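You operate a simulated robot arm through the tools that you are given. There is no shell and no other tool.

Carry out the task below with a simulated robot arm. There is one attempt and no reset: what you move stays moved.

## Task
Eject the slug from the white-banded mould, put it in the steel tray.
Fine: push it up with the orange lever and set the lever back; the other slugs stay in their moulds. Where these are worked on the way, their far stop is far enough and under half their travel is too little: orange lever.
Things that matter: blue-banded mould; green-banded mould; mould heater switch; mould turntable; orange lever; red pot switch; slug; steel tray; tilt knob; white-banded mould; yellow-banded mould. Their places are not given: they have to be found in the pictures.

It is judged by the outcome, as a careful person would: the job done as asked, and still so three seconds after it is handed in. It fails if anything else is knocked over, pushed out of place, dropped, spilled or broken.

## Robot
A 7-joint arm with a two-finger parallel gripper, fixed in place. Base frame: the origin is at the foot of the arm, x ahead of it, y to its left, z up; the work surface is at about z = 0. Readings come in mm, degrees, newtons and seconds.
With the tool pointing down near the work surface it reaches from about 240 to 620 mm from the base axis. Its first joint turns from -66.0 to 66.0 degrees. Payload 2.6 kg.
The tool frame sits at the grasp point between the pads (the TCP): z along the fingers, y along the line on which they close. The tips reach 30 mm beyond it. The gripper opens to 94 mm. The fingers are 28 mm wide and 10 mm thick; the gripper's body (50 by 96 mm) begins 55 mm behind the TCP.
Orientation is that of the tool frame in the base frame, as a unit quaternion [w, x, y, z]. With the fingers straight down and closing along the base's y, the tool's x points along the base's -x, its y along +y and its z along -z.

## Interface
- The arm moves only by the tool nudge_tool. Its argument "moves" is a list of rows, each a list of 7 numbers: the shift along the base's x, y, z in mm, then the turn, a rotation vector about the base's x, y, z in degrees, then the closure, from 0 (fully open) to 1 (shut). In form: [[x, y, z, ax, ay, az, grip], ...]. A call has 1 to 20 rows; each row shifts and turns the commanded pose from where the row before left it. Rows are played at 5 a second. More than 50 mm and 8.6 degrees between two rows, or a gripper value outside its range, and nothing of the call is played. A pose out of reach is approached as far as the arm can. The call stops where the force on the tool passes 90 N (or 10 N more than at its start, if that is more) or the arm is blocked; 0.2 s more then pass. Each finger travels about 72 mm/s and halts on what it meets, pressing with about 27 N; the grip force reading is that of the motor and also rises with nothing between the fingers. The clock runs only during rows and for 0.2 s after the last one: add rows that do not move to give the fingers time. The reply holds the time, the measured pose of the TCP, the force on the tool along the base axes, the opening and the grip force, in the units named above and with some noise, with the torque about the TCP (base axes, N m) and any sound that the robot's microphone picked up, and new pictures: "views" is both (left out), scene, wrist or none.
- Cameras (640 x 400 px; columns grow to the right, rows downward): "scene" is fixed at [30.7, 427.9, 567]; the picture's right is [-0.82, -0.57, 0.00], its down [-0.30, 0.44, -0.84] and it looks along [0.48, -0.70, -0.54] (base axes); focal length 302 px, centre (320, 200). "wrist" rides on the gripper at [76, 14, -102] in the tool frame; the picture's right is [-0.18, 0.98, 0.00], its down [-0.75, -0.14, -0.64] and it looks along [-0.63, -0.12, 0.77] (tool axes); focal length 243 px, centre (320, 200).
- measure_at(camera, pixels): for up to 12 pixels [column, row] of the newest picture of that camera ("zoom" is the newest enlarged one), the place [x, y, z] in the base frame of the surface seen there, good to about 3 mm. No time passes.
- inspect(camera, box): a new picture of the part [left, top, right, bottom] of that camera's present view, enlarged. No time passes.
- close_job(): hands the job in; it is judged then, once.

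Unless the task says otherwise, let go and move clear before handing in.

The tools are called after "Emit:" as name(argument=value, ...) on one line, values as JSON. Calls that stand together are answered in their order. nudge_tool: Moves the arm, as the interface text tells. Its arguments: {"type":"object","properties":{"moves":{"type":"array","items":{"type":"array","items":{"type":"number"}}},"views":{"type":"string","enum":["both","scene","wrist","none"]}},"required":["moves"]} The other tools are called the same way: measure_at (camera, pixels) gives the place of the surface under pixels of a picture; inspect (camera, box) takes an enlarged picture of a part of a camera's view; close_job () hands the job in.

At the start:

```text
time: 0.0
eef_pos: [337.3, 74.1, 380.4]
orientation: [0.0, 0.0, 1.0, 0.0]
contact_force: [0.3, 0.7, 0.6]
moment: [0.05, 0.03, 0.02]
finger_gap: 93.9
grasp_force: 0.0
```

scene: 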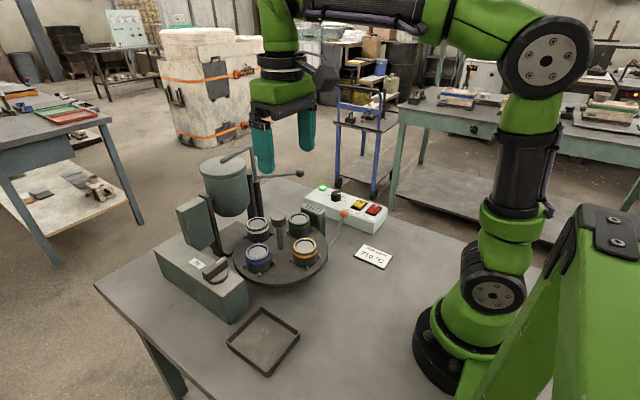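
wrist: 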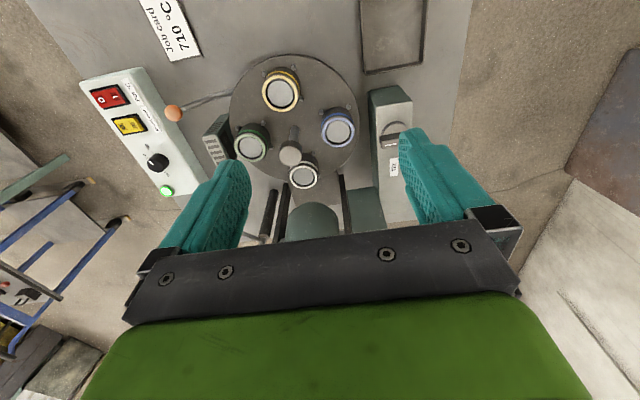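

The scene shows a turntable with four moulds (white at about (257,228), green (299,222), blue (258,256), yellow (304,248)), a tray at (263,340) and an orange-ended lever at (344,214). I'll look closer before moving.

Emit:
inspect(camera="scene", box=[220, 170, 400, 290])

Emit:
inspect(camera="wrist", box=[80, 40, 440, 250])

Emit:
measure_at(camera="wrist", pixels=[[281, 92], [338, 129], [251, 144], [303, 174], [290, 153], [172, 113], [200, 102], [230, 95], [393, 35], [213, 140], [242, 100], [340, 90]])

Emit:
measure_at(camera="scene", pixels=[[257, 223], [299, 217], [258, 252], [304, 244], [279, 220], [344, 214], [335, 238], [265, 342], [262, 312], [299, 338], [228, 342], [268, 374]])

```text
3.33 times, centred on (310, 230) of scene
```

zoom: 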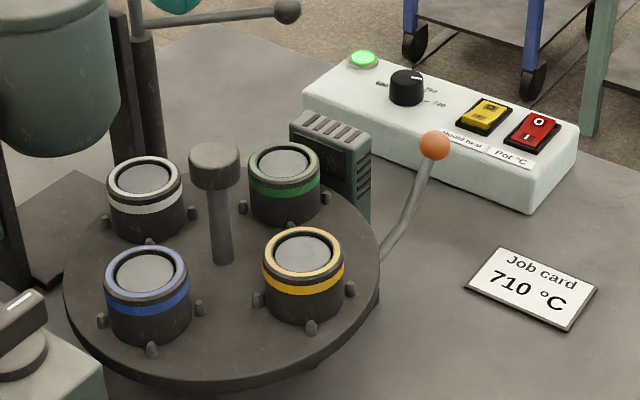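

```text
1.78 times, centred on (260, 145) of wrist
```

zoom: 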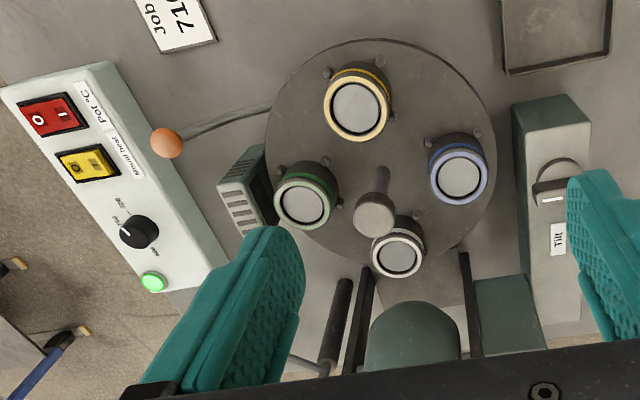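

```text
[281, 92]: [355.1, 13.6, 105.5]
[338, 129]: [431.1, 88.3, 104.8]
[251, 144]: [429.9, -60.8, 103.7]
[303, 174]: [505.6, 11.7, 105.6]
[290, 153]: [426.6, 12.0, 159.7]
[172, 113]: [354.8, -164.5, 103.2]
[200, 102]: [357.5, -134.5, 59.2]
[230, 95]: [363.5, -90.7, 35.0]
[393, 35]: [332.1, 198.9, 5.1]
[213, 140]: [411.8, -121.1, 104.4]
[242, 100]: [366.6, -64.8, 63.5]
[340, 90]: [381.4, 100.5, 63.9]
```

```text
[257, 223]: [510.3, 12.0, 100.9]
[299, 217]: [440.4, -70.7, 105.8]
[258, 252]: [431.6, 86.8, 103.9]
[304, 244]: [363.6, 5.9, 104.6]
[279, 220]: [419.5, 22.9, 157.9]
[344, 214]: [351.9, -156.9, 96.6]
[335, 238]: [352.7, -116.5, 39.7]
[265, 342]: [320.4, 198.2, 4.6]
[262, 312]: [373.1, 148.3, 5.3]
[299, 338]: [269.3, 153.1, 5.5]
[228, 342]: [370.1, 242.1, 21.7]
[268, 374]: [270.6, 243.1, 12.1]
```

The moulds sit about 75 mm from a turntable centre near (430,13). The orange lever's root passes under the turntable's near right side around scene (330,250), so I'll zoom in to find the ejector station.

Emit:
inspect(camera="scene", box=[290, 200, 370, 300])

Emit:
inspect(camera="scene", box=[140, 140, 340, 300])

Emit:
inspect(camera="wrist", box=[150, 50, 300, 160])

```text
4.00 times, centred on (330, 250) of scene
```

zoom: 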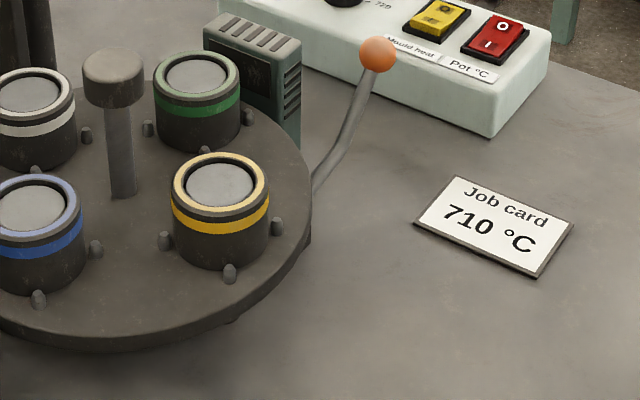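

```text
2.50 times, centred on (240, 220) of scene
```

zoom: 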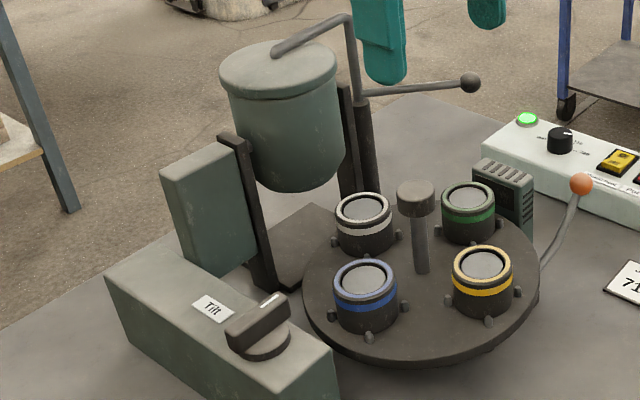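

```text
3.64 times, centred on (225, 105) of wrist
```

zoom: 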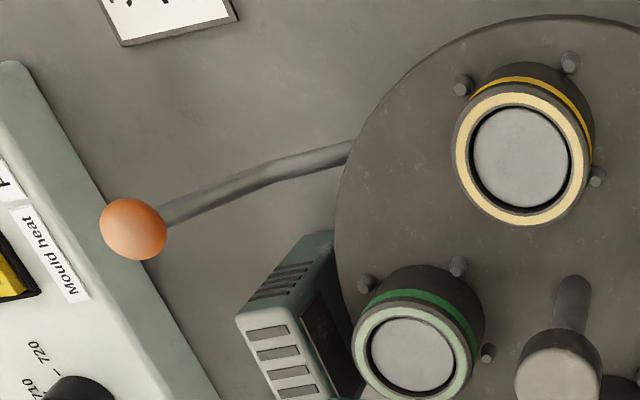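

The lever runs under the near side of the table toward the yellow mould, so the ejector is probably at the near station. The centre post looks like the turning handle, so I'll measure the pot, crane bar and knob for clearance.

Emit:
measure_at(camera="scene", pixels=[[225, 185], [240, 205], [246, 180], [222, 170], [300, 173], [270, 174], [253, 152], [230, 157], [205, 250], [215, 272], [314, 210], [276, 212]])

Emit:
measure_at(camera="wrist", pixels=[[279, 152], [301, 153], [290, 143], [290, 163], [294, 136], [310, 215], [310, 205], [392, 135], [380, 95], [345, 185], [282, 195], [267, 205]])

Emit:
inspect(camera="scene", box=[180, 130, 320, 230])

```text
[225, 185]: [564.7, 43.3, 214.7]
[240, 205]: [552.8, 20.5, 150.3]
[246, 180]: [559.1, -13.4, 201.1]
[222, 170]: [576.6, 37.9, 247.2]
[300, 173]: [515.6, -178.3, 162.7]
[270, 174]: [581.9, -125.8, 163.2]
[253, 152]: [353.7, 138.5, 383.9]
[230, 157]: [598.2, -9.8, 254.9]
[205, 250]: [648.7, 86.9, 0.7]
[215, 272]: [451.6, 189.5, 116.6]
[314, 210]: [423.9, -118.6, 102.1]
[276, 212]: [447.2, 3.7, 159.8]
```

```text
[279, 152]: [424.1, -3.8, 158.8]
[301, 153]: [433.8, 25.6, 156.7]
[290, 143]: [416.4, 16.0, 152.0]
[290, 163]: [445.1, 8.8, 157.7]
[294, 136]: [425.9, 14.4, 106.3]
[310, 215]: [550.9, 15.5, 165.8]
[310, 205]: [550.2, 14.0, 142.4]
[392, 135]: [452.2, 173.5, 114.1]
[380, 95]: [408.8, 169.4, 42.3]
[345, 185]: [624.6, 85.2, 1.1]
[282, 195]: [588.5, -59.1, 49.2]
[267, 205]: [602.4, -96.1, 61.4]
```

```text
4.00 times, centred on (250, 180) of scene
```

zoom: 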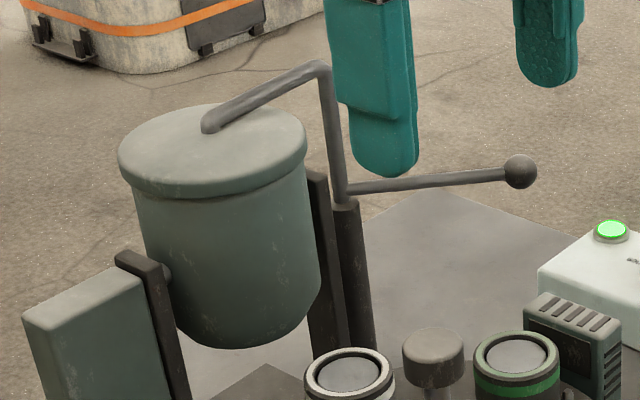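

The pot's near face is at x≈550 and the knob is about 34 mm wide at (430,12), z 140–160, so there is room for the gripper over the knob. I'll move above it and look.

Emit:
nudge_tool(moves=[[31, -20, -20, 0, 0, 0, 0], [31, -20, -20, 0, 0, 0, 0], [31, -21, -20, 0, 0, 0, 0], [0, 0, -40, 0, 0, 0, 0], [0, 0, -40, 0, 0, 0, 0], [0, 0, 0, 0, 0, 0, 0]])

```text
time: 1.4
eef_pos: [430.4, 10.6, 240.0]
orientation: [0.0, 0.002, 1.0, 0.0]
contact_force: [-1.1, 0.0, -0.2]
moment: [0.05, 0.0, 0.0]
finger_gap: 93.8
grasp_force: 0.0
```

scene: 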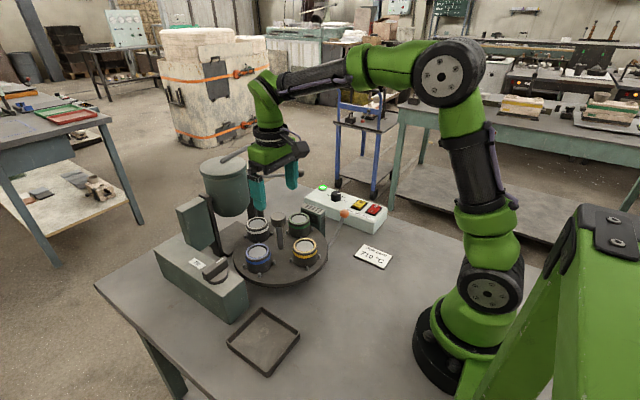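
wrist: 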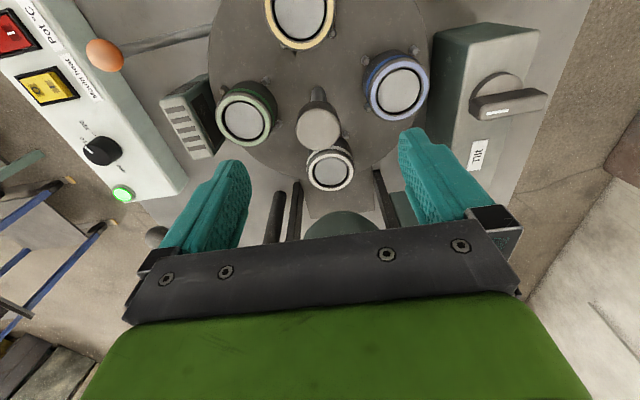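

The gripper is above the knob, which is at wrist (320,125). I'll refine its centre and the mould tops before descending.

Emit:
measure_at(camera="wrist", pixels=[[320, 125], [300, 128], [339, 126], [320, 110], [320, 143], [318, 95], [300, 18], [397, 93], [247, 120], [330, 170], [104, 55], [180, 40]])

Emit:
inspect(camera="wrist", box=[190, 0, 450, 220])

```text
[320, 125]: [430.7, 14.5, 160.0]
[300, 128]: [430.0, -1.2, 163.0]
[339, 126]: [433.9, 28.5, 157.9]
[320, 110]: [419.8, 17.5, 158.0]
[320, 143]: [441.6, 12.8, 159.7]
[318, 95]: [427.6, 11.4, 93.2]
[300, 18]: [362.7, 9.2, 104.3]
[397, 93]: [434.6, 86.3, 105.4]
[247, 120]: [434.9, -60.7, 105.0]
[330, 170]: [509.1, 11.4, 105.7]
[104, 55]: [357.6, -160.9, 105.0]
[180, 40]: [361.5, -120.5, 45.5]
```

```text
1.82 times, centred on (320, 110) of wrist
```

zoom: 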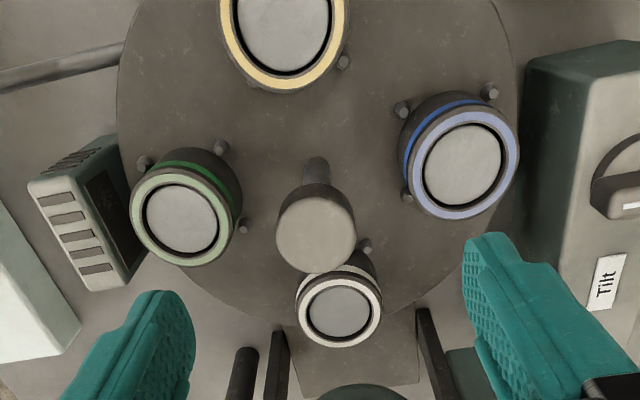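

The knob centre is (431,13), top z≈160. I'll descend to z 150 and close on it, keeping watch on the forces.

Emit:
nudge_tool(moves=[[0.5, 2.5, -30, 0, 0, 0, 0], [0, 0, -30, 0, 0, 0, 0], [0, 0, -30, 0, 0, 0, 0], [0, 0, 0, 0, 0, 0, 0.4], [0, 0, 0, 0, 0, 0, 0.6], [0, 0, 0, 0, 0, 0, 0.8], [0, 0, 0, 0, 0, 0, 0.8], [0, 0, 0, 0, 0, 0, 0.8]])

```text
time: 3.2
eef_pos: [429.4, 9.6, 150.1]
orientation: [0.0, 0.004, 1.0, -0.005]
contact_force: [6.0, -34.5, -11.1]
moment: [0.29, -0.98, -0.28]
finger_gap: 37.7
grasp_force: 44.9
```

scene: 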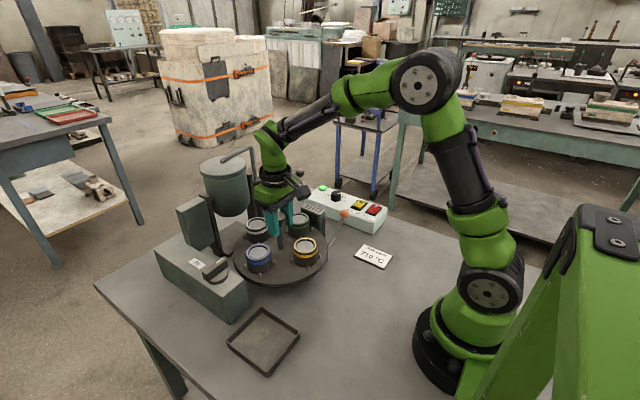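
wrist: 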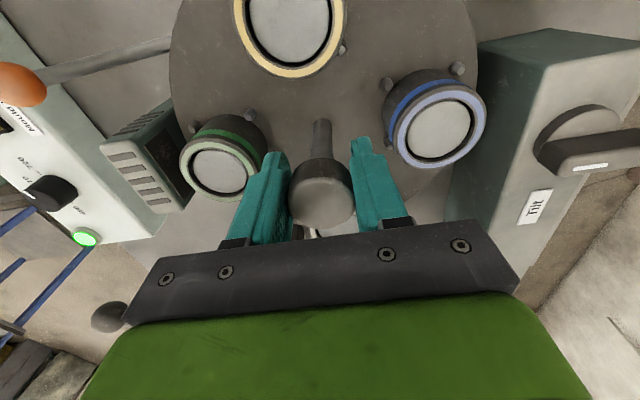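

The knob is gripped at 37.7 mm with a side force of −34 N, so its centre is nearer y≈9.6. I'll shift about −3.5 mm in y to relax it and read the forces again.

Emit:
nudge_tool(moves=[[0, -2, 0, 0, 0, 0, 0.8], [0, -1.5, 0, 0, 0, 0, 0.8], [0, 0, 0, 0, 0, 0, 0.8]], views="none")

```text
time: 4.0
eef_pos: [430.3, 9.2, 149.4]
orientation: [0.0, 0.002, 1.0, -0.002]
contact_force: [12.4, -22.7, -16.6]
moment: [-0.02, 0.31, -0.15]
finger_gap: 38.0
grasp_force: 44.9
```

The side force fell to −23 N, so I'll ease a little further in −y and check.

Emit:
nudge_tool(moves=[[0, -2, 0, 0, 0, 0, 0.8], [0, 0, 0, 0, 0, 0, 0.8]], views="none")

```text
time: 4.6
eef_pos: [429.9, 8.7, 149.7]
orientation: [0.0, 0.0, 1.0, -0.001]
contact_force: [6.9, -15.4, -8.0]
moment: [-0.28, 0.54, -0.15]
finger_gap: 37.7
grasp_force: 44.8
```

The residual force is modest now. I'll test-twist the knob 40° counter-clockwise and see whether the table follows.

Emit:
nudge_tool(moves=[[0, 0, 0, 0, 0, 4, 0.8], [0, 0, 0, 0, 0, 8, 0.8], [0, 0, 0, 0, 0, 8, 0.8], [0, 0, 0, 0, 0, 8, 0.8], [0, 0, 0, 0, 0, 8, 0.8], [0, 0, 0, 0, 0, 4, 0.8], [0, 0, 0, 0, 0, 0, 0.8]])

```text
time: 6.2
eef_pos: [435.1, 7.8, 151.0]
orientation: [0.005, -0.344, 0.939, -0.004]
contact_force: [32.8, -16.1, -9.8]
moment: [0.58, -0.4, -0.06]
finger_gap: 35.5
grasp_force: 44.9
```

scene: 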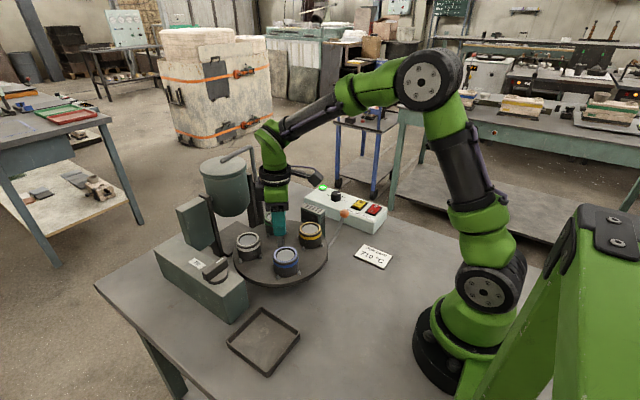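
wrist: 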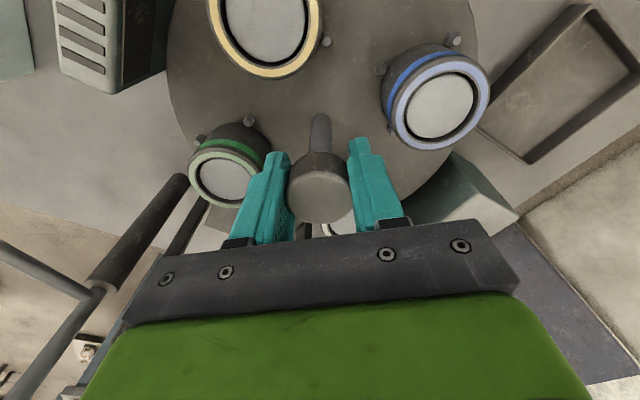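

The table follows the knob: blue and yellow have both swung counter-clockwise about 40°. I'll go on to 90°, easing the commanded point toward +x to limit the side load.

Emit:
nudge_tool(moves=[[2, 0, 0, 0, 0, 4, 0.8], [2, -1, 0, 0, 0, 8, 0.8], [0, 0, 0, 0, 0, 8, 0.8], [0, 0, 0, 0, 0, 8, 0.8], [0, 0, 0, 0, 0, 8, 0.8], [0, 0, 0, 0, 0, 8, 0.8], [0, 0, 0, 0, 0, 6, 0.8], [0, 0, 0, 0, 0, 0, 0.8]])

```text
time: 8.0
eef_pos: [434.2, 12.2, 149.0]
orientation: [-0.001, 0.708, -0.707, 0.0]
contact_force: [6.0, -7.7, 13.9]
moment: [0.55, -0.02, -0.54]
finger_gap: 35.5
grasp_force: 44.8
```

scene: 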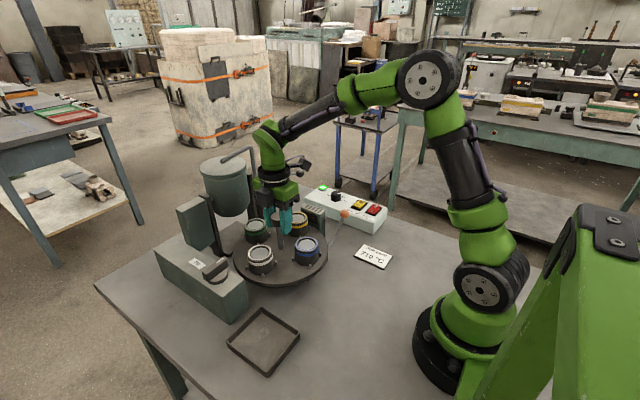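
wrist: 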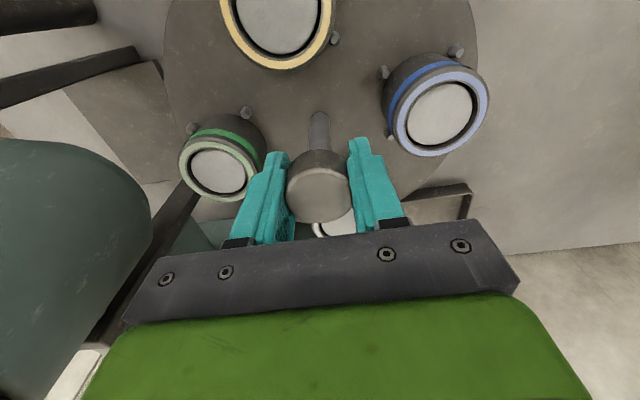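

The table is now at about 90°: blue is at the near station and white is at the tray side, scene (262,257). I'll open, unwind the wrist 90°, and check that the table holds its place.

Emit:
nudge_tool(moves=[[0, 0, 0, 0, 0, 0, 0.3], [0, 0, 0, 0, 0, 0, 0], [0, 0, 0, 0, 0, 0, 0], [0, 0, 0, 0, 0, -8, 0], [0, 0, 0, 0, 0, -8, 0], [0, 0, 0, 0, 0, -8, 0], [0, 0, 0, 0, 0, -8, 0], [0, 0, 0, 0, 0, -8, 0], [0, 0, 0, 0, 0, -8, 0], [0, 0, 0, 0, 0, -8, 0], [0, 0, 0, 0, 0, -8, 0], [0, 0, 0, 0, 0, -8, 0], [0, 0, 0, 0, 0, -8, 0], [0, 0, 0, 0, 0, -8, 0], [0, 0, 0, 0, 0, -2, 0], [0, 0, 0, 0, 0, 0, 0]])

```text
time: 11.4
eef_pos: [434.3, 8.9, 150.9]
orientation: [0.0, 0.001, 1.0, 0.0]
contact_force: [-0.2, -0.2, 0.8]
moment: [0.03, 0.01, -0.01]
finger_gap: 94.1
grasp_force: 0.2
```

scene: 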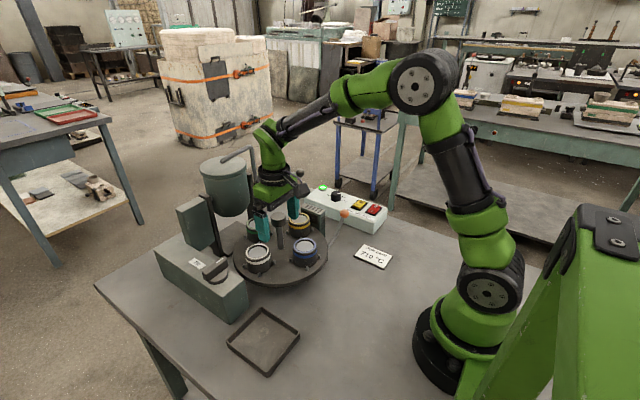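
wrist: 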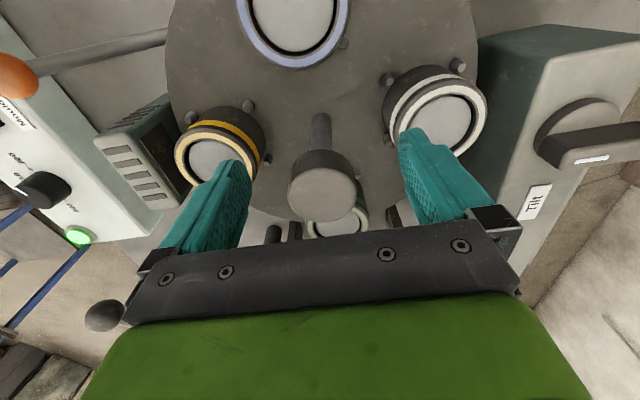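

On release the white mould moved to scene (258,257), exactly where blue began, so the table has a detent. I'll centre on the knob, regrip and turn another 90°.

Emit:
nudge_tool(moves=[[-3, 1.5, 0, 0, 0, 0, 0], [0, 0, 0, 0, 0, 0, 0.3], [0, 0, 0, 0, 0, 0, 0.5], [0, 0, 0, 0, 0, 0, 0.7], [0, 0, 0, 0, 0, 0, 0.8], [0, 0, 0, 0, 0, 0, 0.8], [0, 0, 0, 0, 0, 0, 0.8]], views="none")

```text
time: 13.0
eef_pos: [433.4, 11.1, 150.2]
orientation: [0.002, 0.0, 1.0, -0.001]
contact_force: [11.5, -6.0, -3.1]
moment: [-0.03, -0.22, -0.03]
finger_gap: 35.9
grasp_force: 44.7
```

The grip is well centred this time, with small forces and a 35.9 mm gap. I'll turn another 90°.

Emit:
nudge_tool(moves=[[0, 0, 0, 0, 0, 4, 0.8], [0, 0, 0, 0, 0, 8, 0.8], [0, 0, 0, 0, 0, 8, 0.8], [0, 0, 0, 0, 0, 8, 0.8], [0, 0, 0, 0, 0, 8, 0.8], [0, 0, 0, 0, 0, 8, 0.8], [0, 0, 0, 0, 0, 8, 0.8], [0, 0, 0, 0, 0, 8, 0.8], [0, 0, 0, 0, 0, 8, 0.8], [0, 0, 0, 0, 0, 8, 0.8], [0, 0, 0, 0, 0, 8, 0.8], [0, 0, 0, 0, 0, 6, 0.8], [0, 0, 0, 0, 0, 0, 0.8], [0, 0, 0, 0, 0, 0, 0.8]])

```text
time: 16.0
eef_pos: [435.9, 11.0, 150.9]
orientation: [-0.003, 0.708, -0.706, 0.005]
contact_force: [31.3, -12.3, -2.7]
moment: [-0.08, -0.2, -0.28]
finger_gap: 36.3
grasp_force: 15.3
```

scene: 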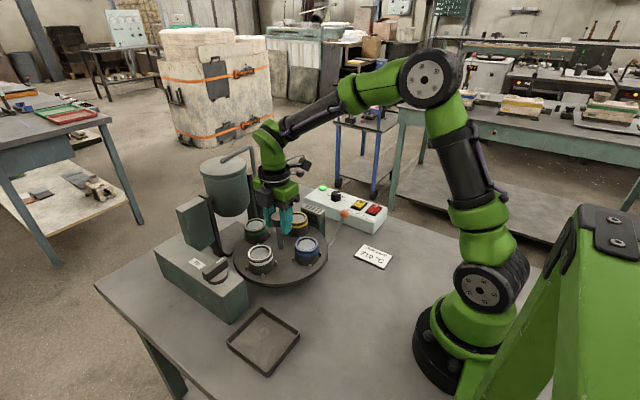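
wrist: 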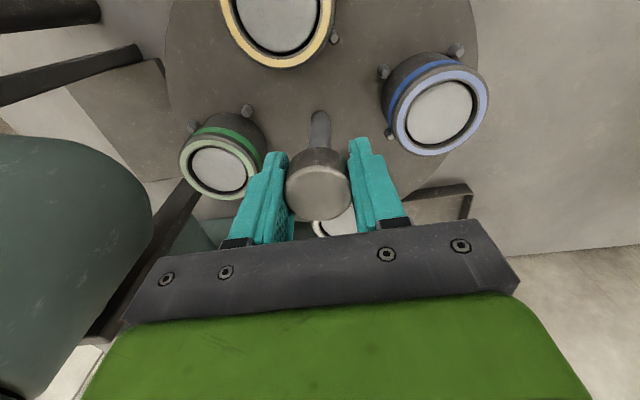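

The white mould is still at scene (261,258), so the fingers slipped on the knob this time. I'll open, unwind and regrip with full closure, then turn in shorter steps.

Emit:
nudge_tool(moves=[[0, 0, 0, 0, 0, 0, 0.3], [0, 0, 0, 0, 0, 0, 0], [0, 0, 0, 0, 0, 0, 0], [0, 0, 0, 0, 0, -8, 0], [0, 0, 0, 0, 0, -8, 0], [0, 0, 0, 0, 0, -8, 0], [0, 0, 0, 0, 0, -8, 0], [0, 0, 0, 0, 0, -8, 0], [0, 0, 0, 0, 0, -8, 0], [0, 0, 0, 0, 0, -8, 0], [0, 0, 0, 0, 0, -8, 0], [0, 0, 0, 0, 0, -8, 0], [0, 0, 0, 0, 0, -8, 0], [0, 0, 0, 0, 0, -8, 0], [0, 0, 0, 0, 0, -2, 0], [0, 0, 0, 0, 0, 0, 0]], views="wrist")

Emit:
nudge_tool(moves=[[0, 0, 0, 0, 0, 0, 0.4], [0, 0, 0, 0, 0, 0, 0.8], [0, 0, 0, 0, 0, 0, 1], [0, 0, 0, 0, 0, 0, 1], [0, 0, 0, 0, 0, 0, 1], [0, 0, 0, 0, 0, 0, 1]], views="wrist")

```text
time: 19.4
eef_pos: [432.0, 11.4, 150.1]
orientation: [0.0, 0.001, 1.0, 0.001]
contact_force: [0.9, -0.3, 0.9]
moment: [0.0, -0.01, -0.01]
finger_gap: 94.1
grasp_force: 0.0
```

wrist: 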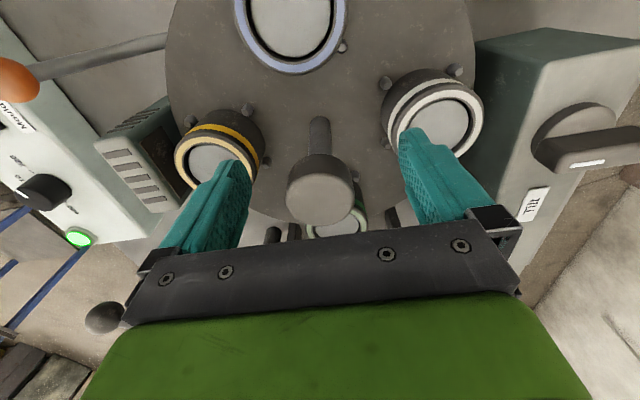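

```text
time: 20.8
eef_pos: [432.1, 11.3, 150.2]
orientation: [0.0, 0.001, 1.0, 0.0]
contact_force: [6.8, -3.1, -3.3]
moment: [-0.02, 0.04, -0.02]
finger_gap: 36.1
grasp_force: 45.1
```

wrist: 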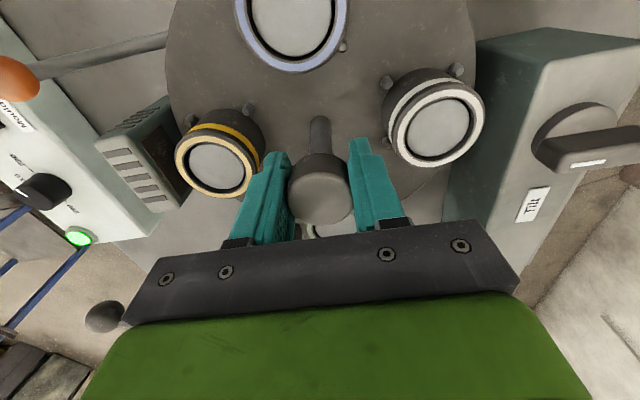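

The knob is firmly held: 36.1 mm gap, 45 N motor force, nearly no side load. I'll twist 40° and check that the table follows.

Emit:
nudge_tool(moves=[[0, 0, 0, 0, 0, 4, 1], [0, 0, 0, 0, 0, 6, 1], [0, 0, 0, 0, 0, 6, 1], [0, 0, 0, 0, 0, 6, 1], [0, 0, 0, 0, 0, 6, 1], [0, 0, 0, 0, 0, 6, 1], [0, 0, 0, 0, 0, 6, 1], [0, 0, 0, 0, 0, 0, 1]])

```text
time: 22.6
eef_pos: [432.7, 9.3, 151.1]
orientation: [0.001, -0.342, 0.94, -0.003]
contact_force: [11.0, -21.8, 15.1]
moment: [0.55, -0.68, -0.28]
finger_gap: 35.9
grasp_force: 44.6
```

scene: 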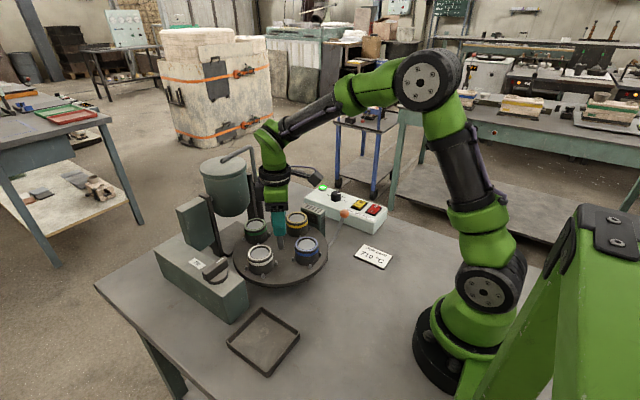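
wrist: 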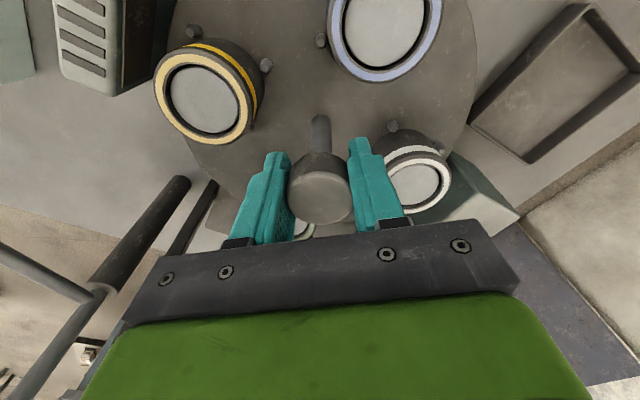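

The table only sprang about 4° and then slipped: white is at scene (261,258). To tell a detent from an end stop, I'll twist back about 32° while still gripping and see whether the table follows that way.

Emit:
nudge_tool(moves=[[0, 0, 0, 0, 0, -4, 1], [0, 0, 0, 0, 0, -6, 1], [0, 0, 0, 0, 0, -6, 1], [0, 0, 0, 0, 0, -6, 1], [0, 0, 0, 0, 0, -6, 1], [0, 0, 0, 0, 0, -6, 1], [0, 0, 0, 0, 0, 0, 1]])

```text
time: 24.2
eef_pos: [433.5, 9.1, 151.2]
orientation: [0.002, -0.052, 0.999, -0.002]
contact_force: [28.0, -16.8, -6.4]
moment: [-0.19, 0.84, -0.07]
finger_gap: 35.4
grasp_force: 45.1
```

scene: 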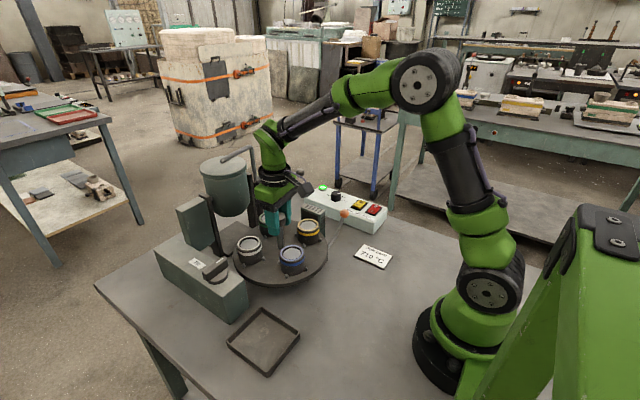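
wrist: 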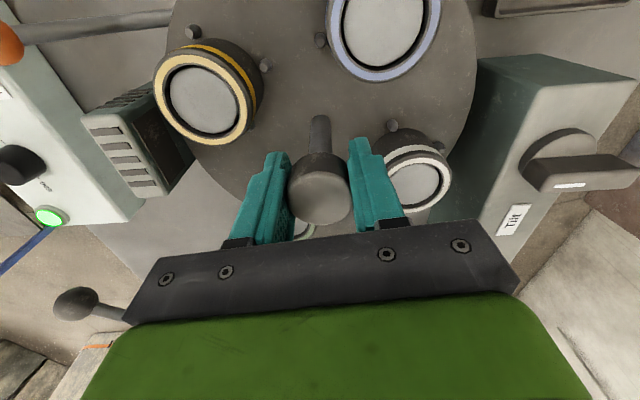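

The table followed the clockwise twist, so the block was an end stop at about +94°. White has to reach the near station the other way, so I'll keep turning clockwise.

Emit:
nudge_tool(moves=[[0, 0, 0, 0, 0, -6, 1], [0, 0, 0, 0, 0, -8, 1], [0, 0, 0, 0, 0, -8, 1], [0, 0, 0, 0, 0, -8, 1], [0, 0, 0, 0, 0, -8, 1], [0, 0, 0, 0, 0, -8, 1], [0, 0, 0, 0, 0, -8, 1], [0, 0, 0, 0, 0, -8, 1], [0, 0, 0, 0, 0, -8, 1], [0, 0, 0, 0, 0, -8, 1], [0, 0, 0, 0, 0, -8, 1], [0, 0, 0, 0, 0, -8, 1], [0, 0, 0, 0, 0, 0, 1]])

```text
time: 27.0
eef_pos: [435.1, 11.7, 151.3]
orientation: [0.004, 0.693, 0.721, 0.003]
contact_force: [46.4, 12.2, -20.4]
moment: [0.16, 0.05, 0.1]
finger_gap: 35.8
grasp_force: 45.5
```

scene: 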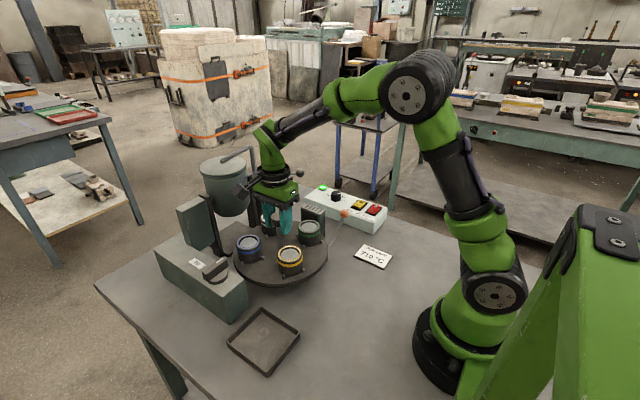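
wrist: 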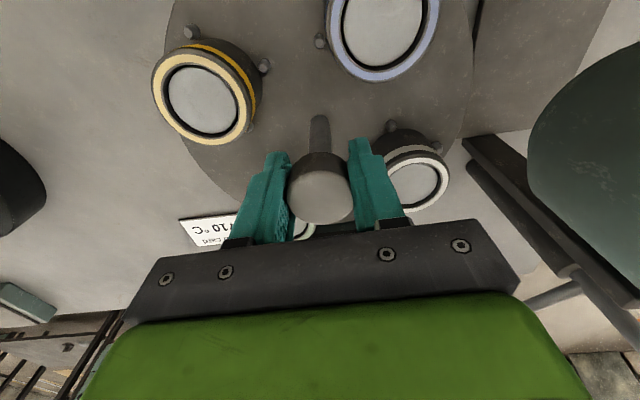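

The table is now at about −33° (yellow at scene (290,262)). I'll release, rewind the wrist counter-clockwise and take another stroke.

Emit:
nudge_tool(moves=[[0, 0, 0, 0, 0, 0, 0.3], [0, 0, 0, 0, 0, 0, 0], [0, 0, 0, 0, 0, 0, 0], [0, 0, 0, 0, 0, 8, 0], [0, 0, 0, 0, 0, 8, 0], [0, 0, 0, 0, 0, 8, 0], [0, 0, 0, 0, 0, 8, 0], [0, 0, 0, 0, 0, 8, 0], [0, 0, 0, 0, 0, 8, 0], [0, 0, 0, 0, 0, 8, 0], [0, 0, 0, 0, 0, 8, 0], [0, 0, 0, 0, 0, 8, 0], [0, 0, 0, 0, 0, 8, 0], [0, 0, 0, 0, 0, 8, 0]], views="scene")

Emit:
nudge_tool(moves=[[0, 0, 0, 0, 0, 8, 0], [0, 0, 0, 0, 0, 8, 0], [0, 0, 0, 0, 0, 8, 0], [0, 0, 0, 0, 0, 8, 0], [0, 0, 0, 0, 0, 8, 0], [0, 0, 0, 0, 0, 8, 0], [0, 0, 0, 0, 0, 8, 0], [0, 0, 0, 0, 0, 8, 0], [0, 0, 0, 0, 0, 8, 0], [0, 0, 0, 0, 0, 8, 0], [0, 0, 0, 0, 0, 8, 0], [0, 0, 0, 0, 0, 0, 0]])

```text
time: 30.0
eef_pos: [431.2, 11.0, 150.0]
orientation: [0.0, -0.001, 1.0, 0.0]
contact_force: [0.1, 0.9, 0.8]
moment: [-0.02, -0.02, 0.0]
finger_gap: 94.3
grasp_force: 0.0
```

scene: 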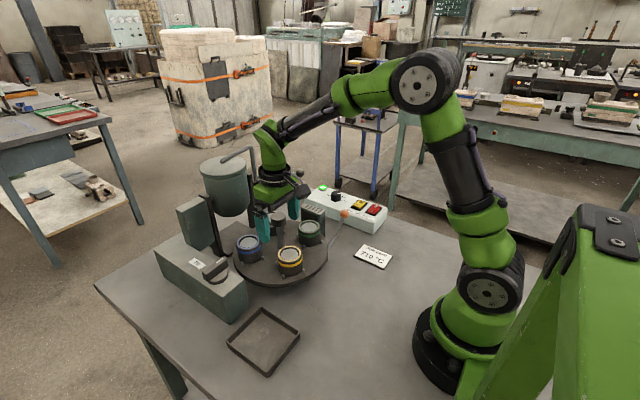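

```text
time: 32.6
eef_pos: [432.9, 11.7, 149.7]
orientation: [0.0, -0.695, 0.719, 0.0]
contact_force: [-0.5, 0.8, 0.4]
moment: [-0.01, 0.03, -0.02]
finger_gap: 94.1
grasp_force: 0.1
```

scene: 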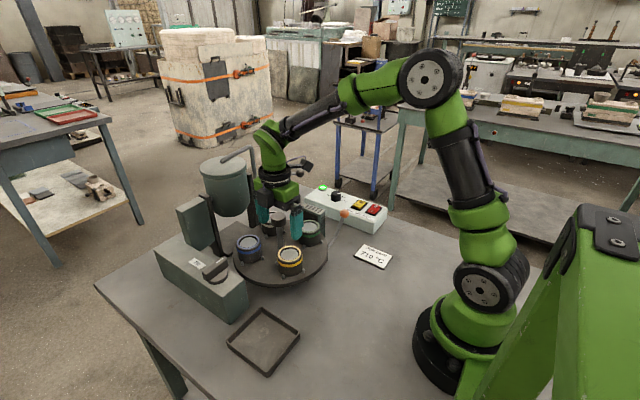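
wrist: 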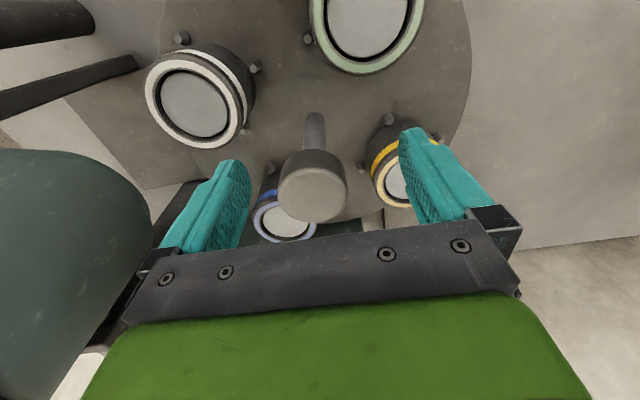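

The table held at −32°, so there is no detent and I'll have to align white by eye. I'll grip here and turn clockwise up to 100°.

Emit:
nudge_tool(moves=[[1, 0, 0, 0, 0, 0, 0.4], [0, 0, 0, 0, 0, 0, 0.8], [0, 0, 0, 0, 0, 0, 1], [0, 0, 0, 0, 0, 0, 1], [0, 0, 0, 0, 0, 0, 1], [0, 0, 0, 0, 0, -4, 1], [0, 0, 0, 0, 0, -8, 1], [0, 0, 0, 0, 0, -8, 1], [0, 0, 0, 0, 0, -8, 1], [0, 0, 0, 0, 0, -8, 1], [0, 0, 0, 0, 0, -8, 1], [0, 0, 0, 0, 0, -8, 1], [0, 0, 0, 0, 0, -8, 1], [0, 0, 0, 0, 0, -8, 1], [0, 0, 0, 0, 0, -8, 1], [0, 0, 0, 0, 0, 0, 1]])

```text
time: 36.0
eef_pos: [433.9, 11.1, 150.9]
orientation: [0.002, -0.103, 0.995, -0.001]
contact_force: [21.8, -6.4, -3.7]
moment: [0.22, -0.75, -0.02]
finger_gap: 35.1
grasp_force: 45.2
```

scene: 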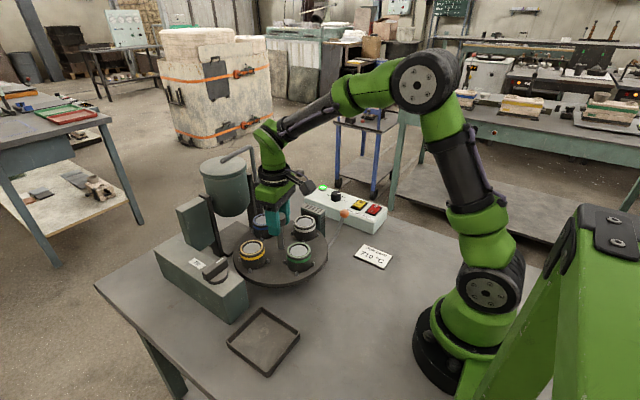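
wrist: 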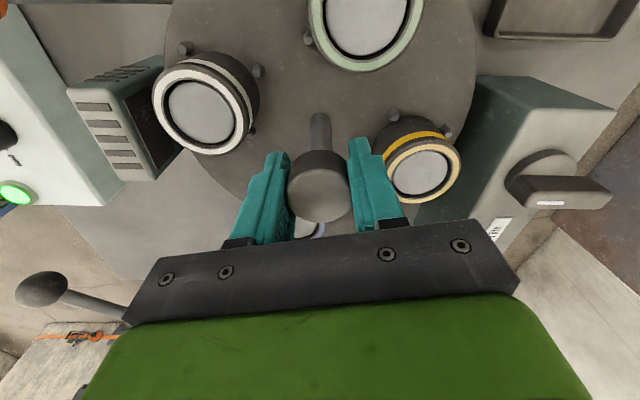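

The table is following: white is now at scene (303,226) and green is nearest. I'll turn another 64° and then measure the mould's place.

Emit:
nudge_tool(moves=[[0, 0, 0, 0, 0, -8, 1], [0, 0, 0, 0, 0, -8, 1], [0, 0, 0, 0, 0, -8, 1], [0, 0, 0, 0, 0, -8, 1], [0, 0, 0, 0, 0, -8, 1], [0, 0, 0, 0, 0, -8, 1], [0, 0, 0, 0, 0, -8, 1], [0, 0, 0, 0, 0, -8, 1], [0, 0, 0, 0, 0, 0, 1]])

```text
time: 38.0
eef_pos: [434.9, 11.5, 150.5]
orientation: [0.003, 0.439, 0.899, 0.0]
contact_force: [21.9, 0.5, -0.3]
moment: [-0.58, -0.63, -0.01]
finger_gap: 35.2
grasp_force: 45.2
```

scene: 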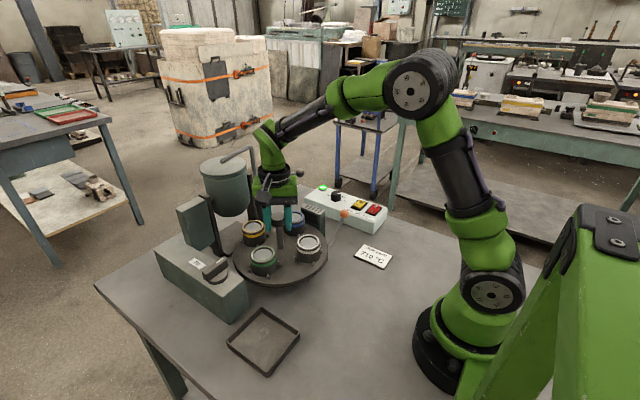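
wrist: 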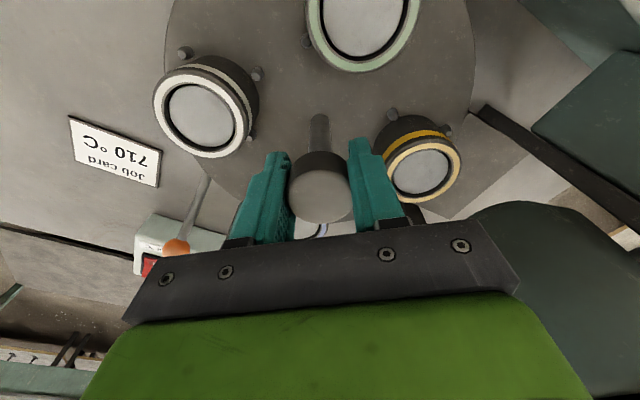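

White is at scene (309,243), close to yellow's original spot at (304,244). I'll measure all the visible moulds to work out the remaining angle.

Emit:
inspect(camera="scene", box=[220, 190, 360, 300])

Emit:
measure_at(camera="scene", pixels=[[309, 240], [265, 255], [254, 226]])

Emit:
measure_at(camera="wrist", pixels=[[201, 112], [362, 22], [420, 172]])

```text
3.64 times, centred on (290, 245) of scene
```

zoom: 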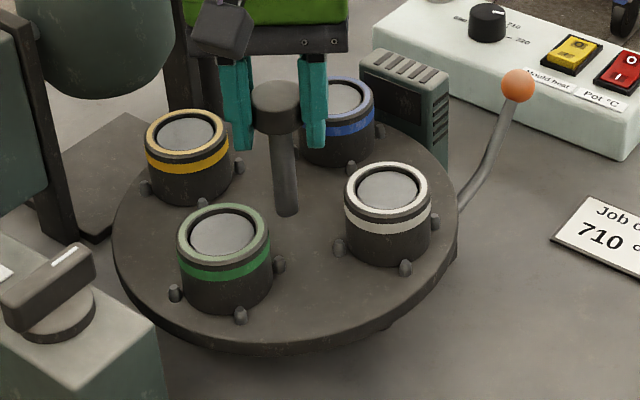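

```text
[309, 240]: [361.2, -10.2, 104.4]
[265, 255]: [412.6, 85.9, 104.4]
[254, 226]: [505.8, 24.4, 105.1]
```

```text
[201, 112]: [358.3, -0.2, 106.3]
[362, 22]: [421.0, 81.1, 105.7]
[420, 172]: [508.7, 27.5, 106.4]
```

The three moulds agree that about 11° clockwise remains, so I'll turn 10.5° and re-measure.

Emit:
nudge_tool(moves=[[0, 0, 0, 0, 0, -5, 1], [0, 0, 0, 0, 0, -5.5, 1], [0, 0, 0, 0, 0, 0, 1], [0, 0, 0, 0, 0, 0, 1]])

Emit:
inspect(camera="scene", box=[220, 190, 360, 300])

```text
time: 39.0
eef_pos: [433.4, 10.8, 151.3]
orientation: [0.003, 0.519, 0.855, 0.001]
contact_force: [27.3, 8.5, -6.1]
moment: [-0.67, -0.43, -0.07]
finger_gap: 35.1
grasp_force: 45.1
```

scene: 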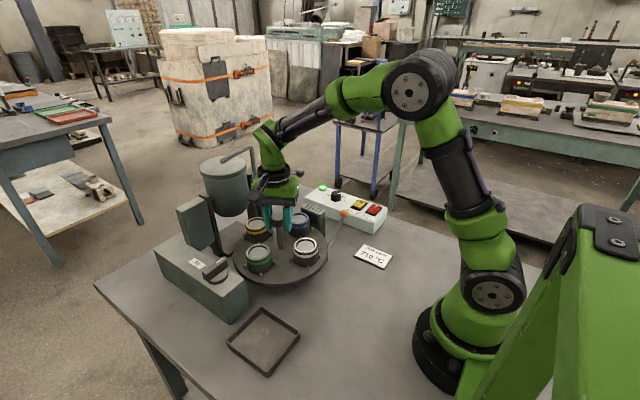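
wrist: 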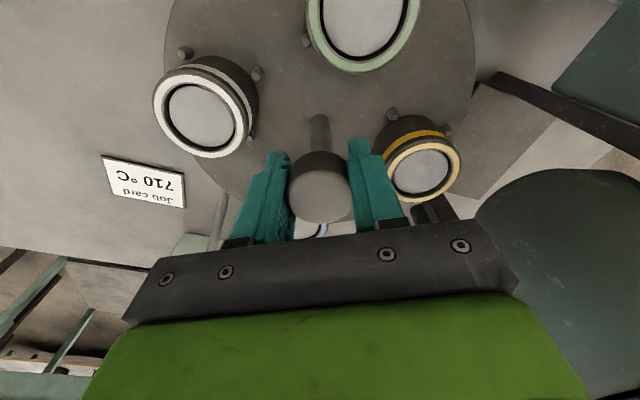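

```text
3.64 times, centred on (290, 245) of scene
```

zoom: 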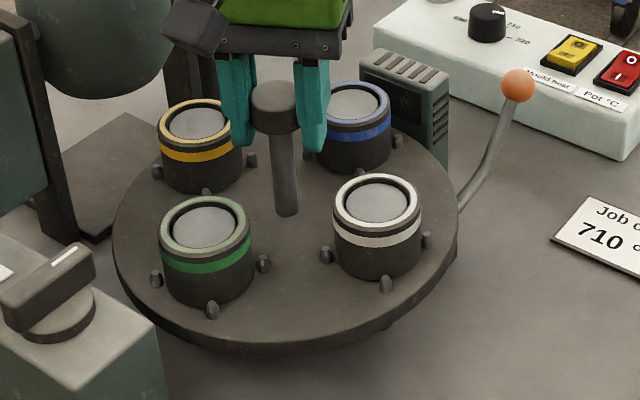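

Comparing with the starting picture, white's top is at scene (305.6,244.9) against yellow's original (304.9,245.6), so about 1.5° remains. I'll turn that, release and lift clear.

Emit:
nudge_tool(moves=[[0, 0, 0, 0, 0, -1.5, 1], [0, 0, 0, 0, 0, 0, 1], [0, 0, 0, 0, 0, 0, 0.5], [0, 0, 0, 0, 0, 0, 0], [0, 0, 0, 0, 0, 0, 0], [0, 0, 40, 0, 0, 0, 0], [0, 0, 50, 0, 0, 0, 0], [0, 0, 50, 0, 0, 0, 0], [0, 0, 0, 0, 0, 0, 0]])

Emit:
inspect(camera="scene", box=[220, 170, 400, 290])

```text
time: 41.0
eef_pos: [433.4, 10.7, 288.4]
orientation: [0.0, 0.53, 0.848, -0.001]
contact_force: [-0.1, -0.4, -0.6]
moment: [0.0, -0.02, -0.01]
finger_gap: 94.1
grasp_force: 0.1
```

scene: 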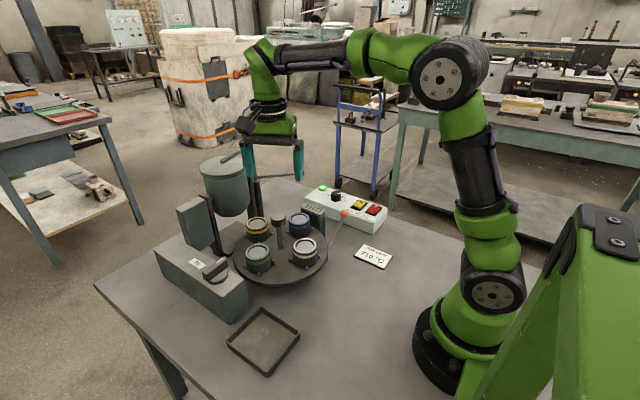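
wrist: 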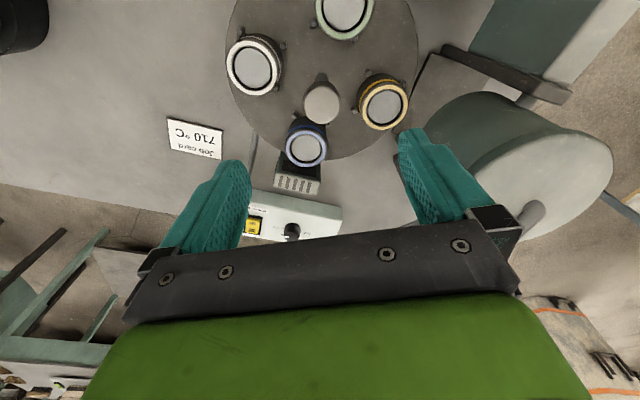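

```text
3.33 times, centred on (310, 230) of scene
```

zoom: 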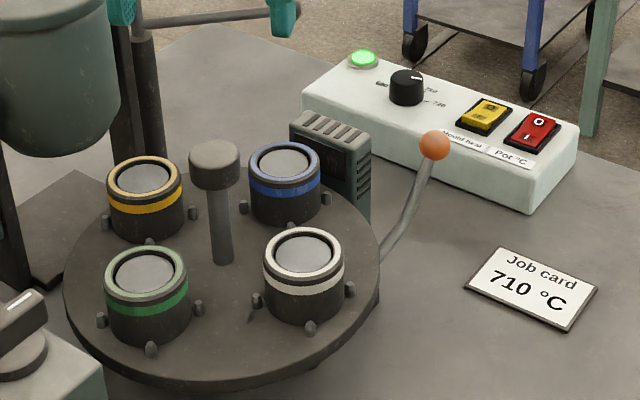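

The picture now matches the starting layout, with white in yellow's original place. Next is the lever, so I'll measure the ball, its shaft and the switch box beside it, without touching the switches.

Emit:
measure_at(camera="scene", pixels=[[344, 211], [344, 214], [344, 218], [340, 214], [348, 214], [342, 222], [338, 230], [334, 239], [329, 246], [362, 226], [375, 228], [386, 216]])

Emit:
measure_at(camera="wrist", pixels=[[253, 62], [321, 102], [343, 12], [382, 103], [306, 148]])

Emit:
inspect(camera="scene", box=[310, 190, 400, 260])

```text
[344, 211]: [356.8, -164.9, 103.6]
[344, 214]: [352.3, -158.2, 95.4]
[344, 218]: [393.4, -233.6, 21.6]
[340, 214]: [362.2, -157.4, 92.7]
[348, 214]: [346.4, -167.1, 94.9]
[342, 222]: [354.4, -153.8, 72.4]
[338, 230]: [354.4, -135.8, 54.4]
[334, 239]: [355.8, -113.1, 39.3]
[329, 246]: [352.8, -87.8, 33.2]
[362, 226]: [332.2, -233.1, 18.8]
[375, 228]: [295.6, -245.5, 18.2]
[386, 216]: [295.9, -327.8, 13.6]
```

```text
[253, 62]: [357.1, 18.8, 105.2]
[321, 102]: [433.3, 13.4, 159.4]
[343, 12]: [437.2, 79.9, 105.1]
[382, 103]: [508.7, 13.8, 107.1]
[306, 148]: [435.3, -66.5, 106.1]
```

```text
5.71 times, centred on (355, 225) of scene
```

zoom: 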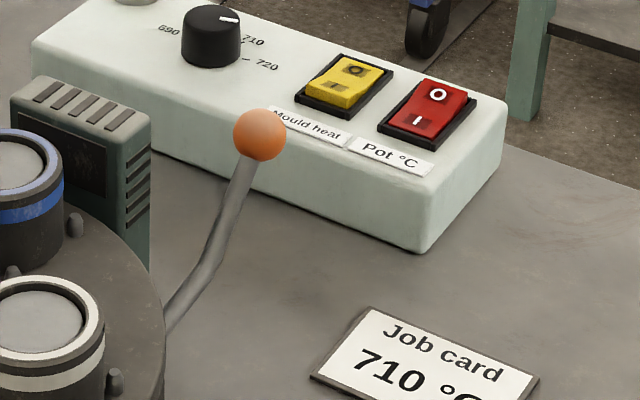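

The ball is about 9 mm in radius near (356,−164,96), and its shaft lies along y at x≈355, so the lever swings in the y–z plane. The switch box face is 70 mm behind it. I'll go above the ball with the fingers closing along x and look.

Emit:
nudge_tool(moves=[[-16, -35, 0, 0, 0, -5, 0], [-16, -35, 0, 0, 0, -5, 0], [-16, -35, 0, 0, 0, -5, 0], [-15, -35, 0, 0, 0, -5, 0], [-15, -35, 0, 0, 0, -6, 0], [0, 0, -40, 0, 0, 0, 0.3], [0, 0, -40, 0, 0, 0, 0.4], [0, 0, 0, 0, 0, 0, 0.4]])

```text
time: 42.8
eef_pos: [354.7, -166.9, 210.9]
orientation: [0.0, 0.708, 0.706, -0.001]
contact_force: [0.1, -0.1, 0.3]
moment: [-0.01, 0.0, 0.0]
finger_gap: 56.1
grasp_force: 0.0
```

scene: 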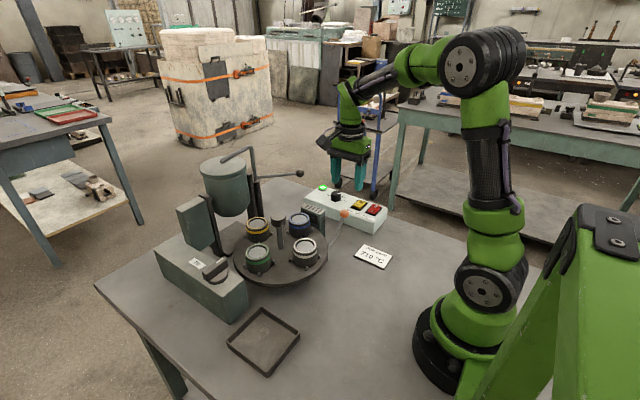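
wrist: 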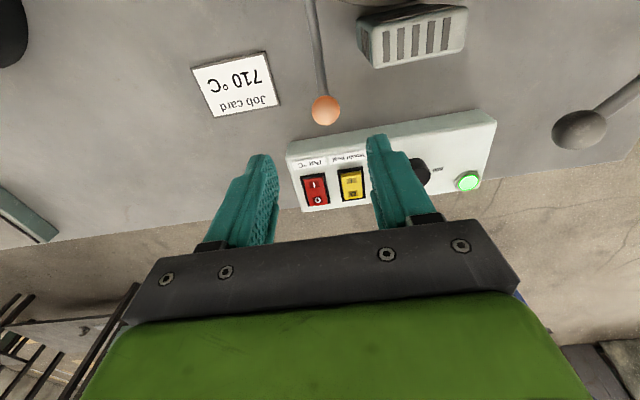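

The ball is at wrist (325,110), with the switch box beyond it. I'll measure the ball, shaft and box top from this view.

Emit:
measure_at(camera="wrist", pixels=[[325, 110], [314, 110], [337, 108], [325, 99], [326, 121], [320, 80], [315, 50], [312, 15], [330, 150], [340, 205], [350, 180], [450, 130]])

Emit:
inspect(camera="wrist", box=[240, 0, 440, 220])

```text
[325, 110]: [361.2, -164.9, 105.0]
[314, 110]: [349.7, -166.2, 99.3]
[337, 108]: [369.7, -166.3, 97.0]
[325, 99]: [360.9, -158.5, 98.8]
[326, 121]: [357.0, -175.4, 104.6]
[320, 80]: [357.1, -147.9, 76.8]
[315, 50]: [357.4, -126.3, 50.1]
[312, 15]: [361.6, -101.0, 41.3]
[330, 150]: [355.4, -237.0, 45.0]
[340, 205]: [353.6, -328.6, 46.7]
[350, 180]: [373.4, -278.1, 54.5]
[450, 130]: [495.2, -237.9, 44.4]
```

```text
1.82 times, centred on (340, 110) of wrist
```

zoom: 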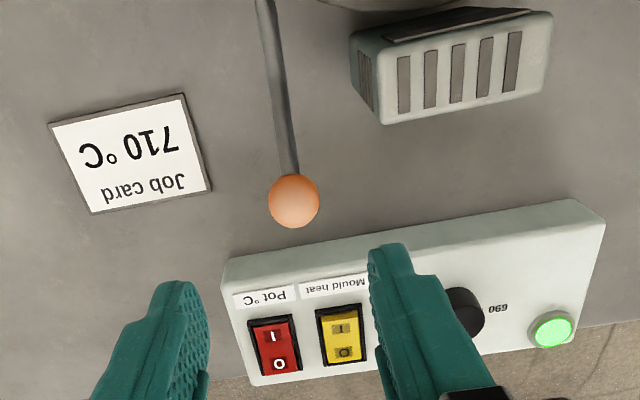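

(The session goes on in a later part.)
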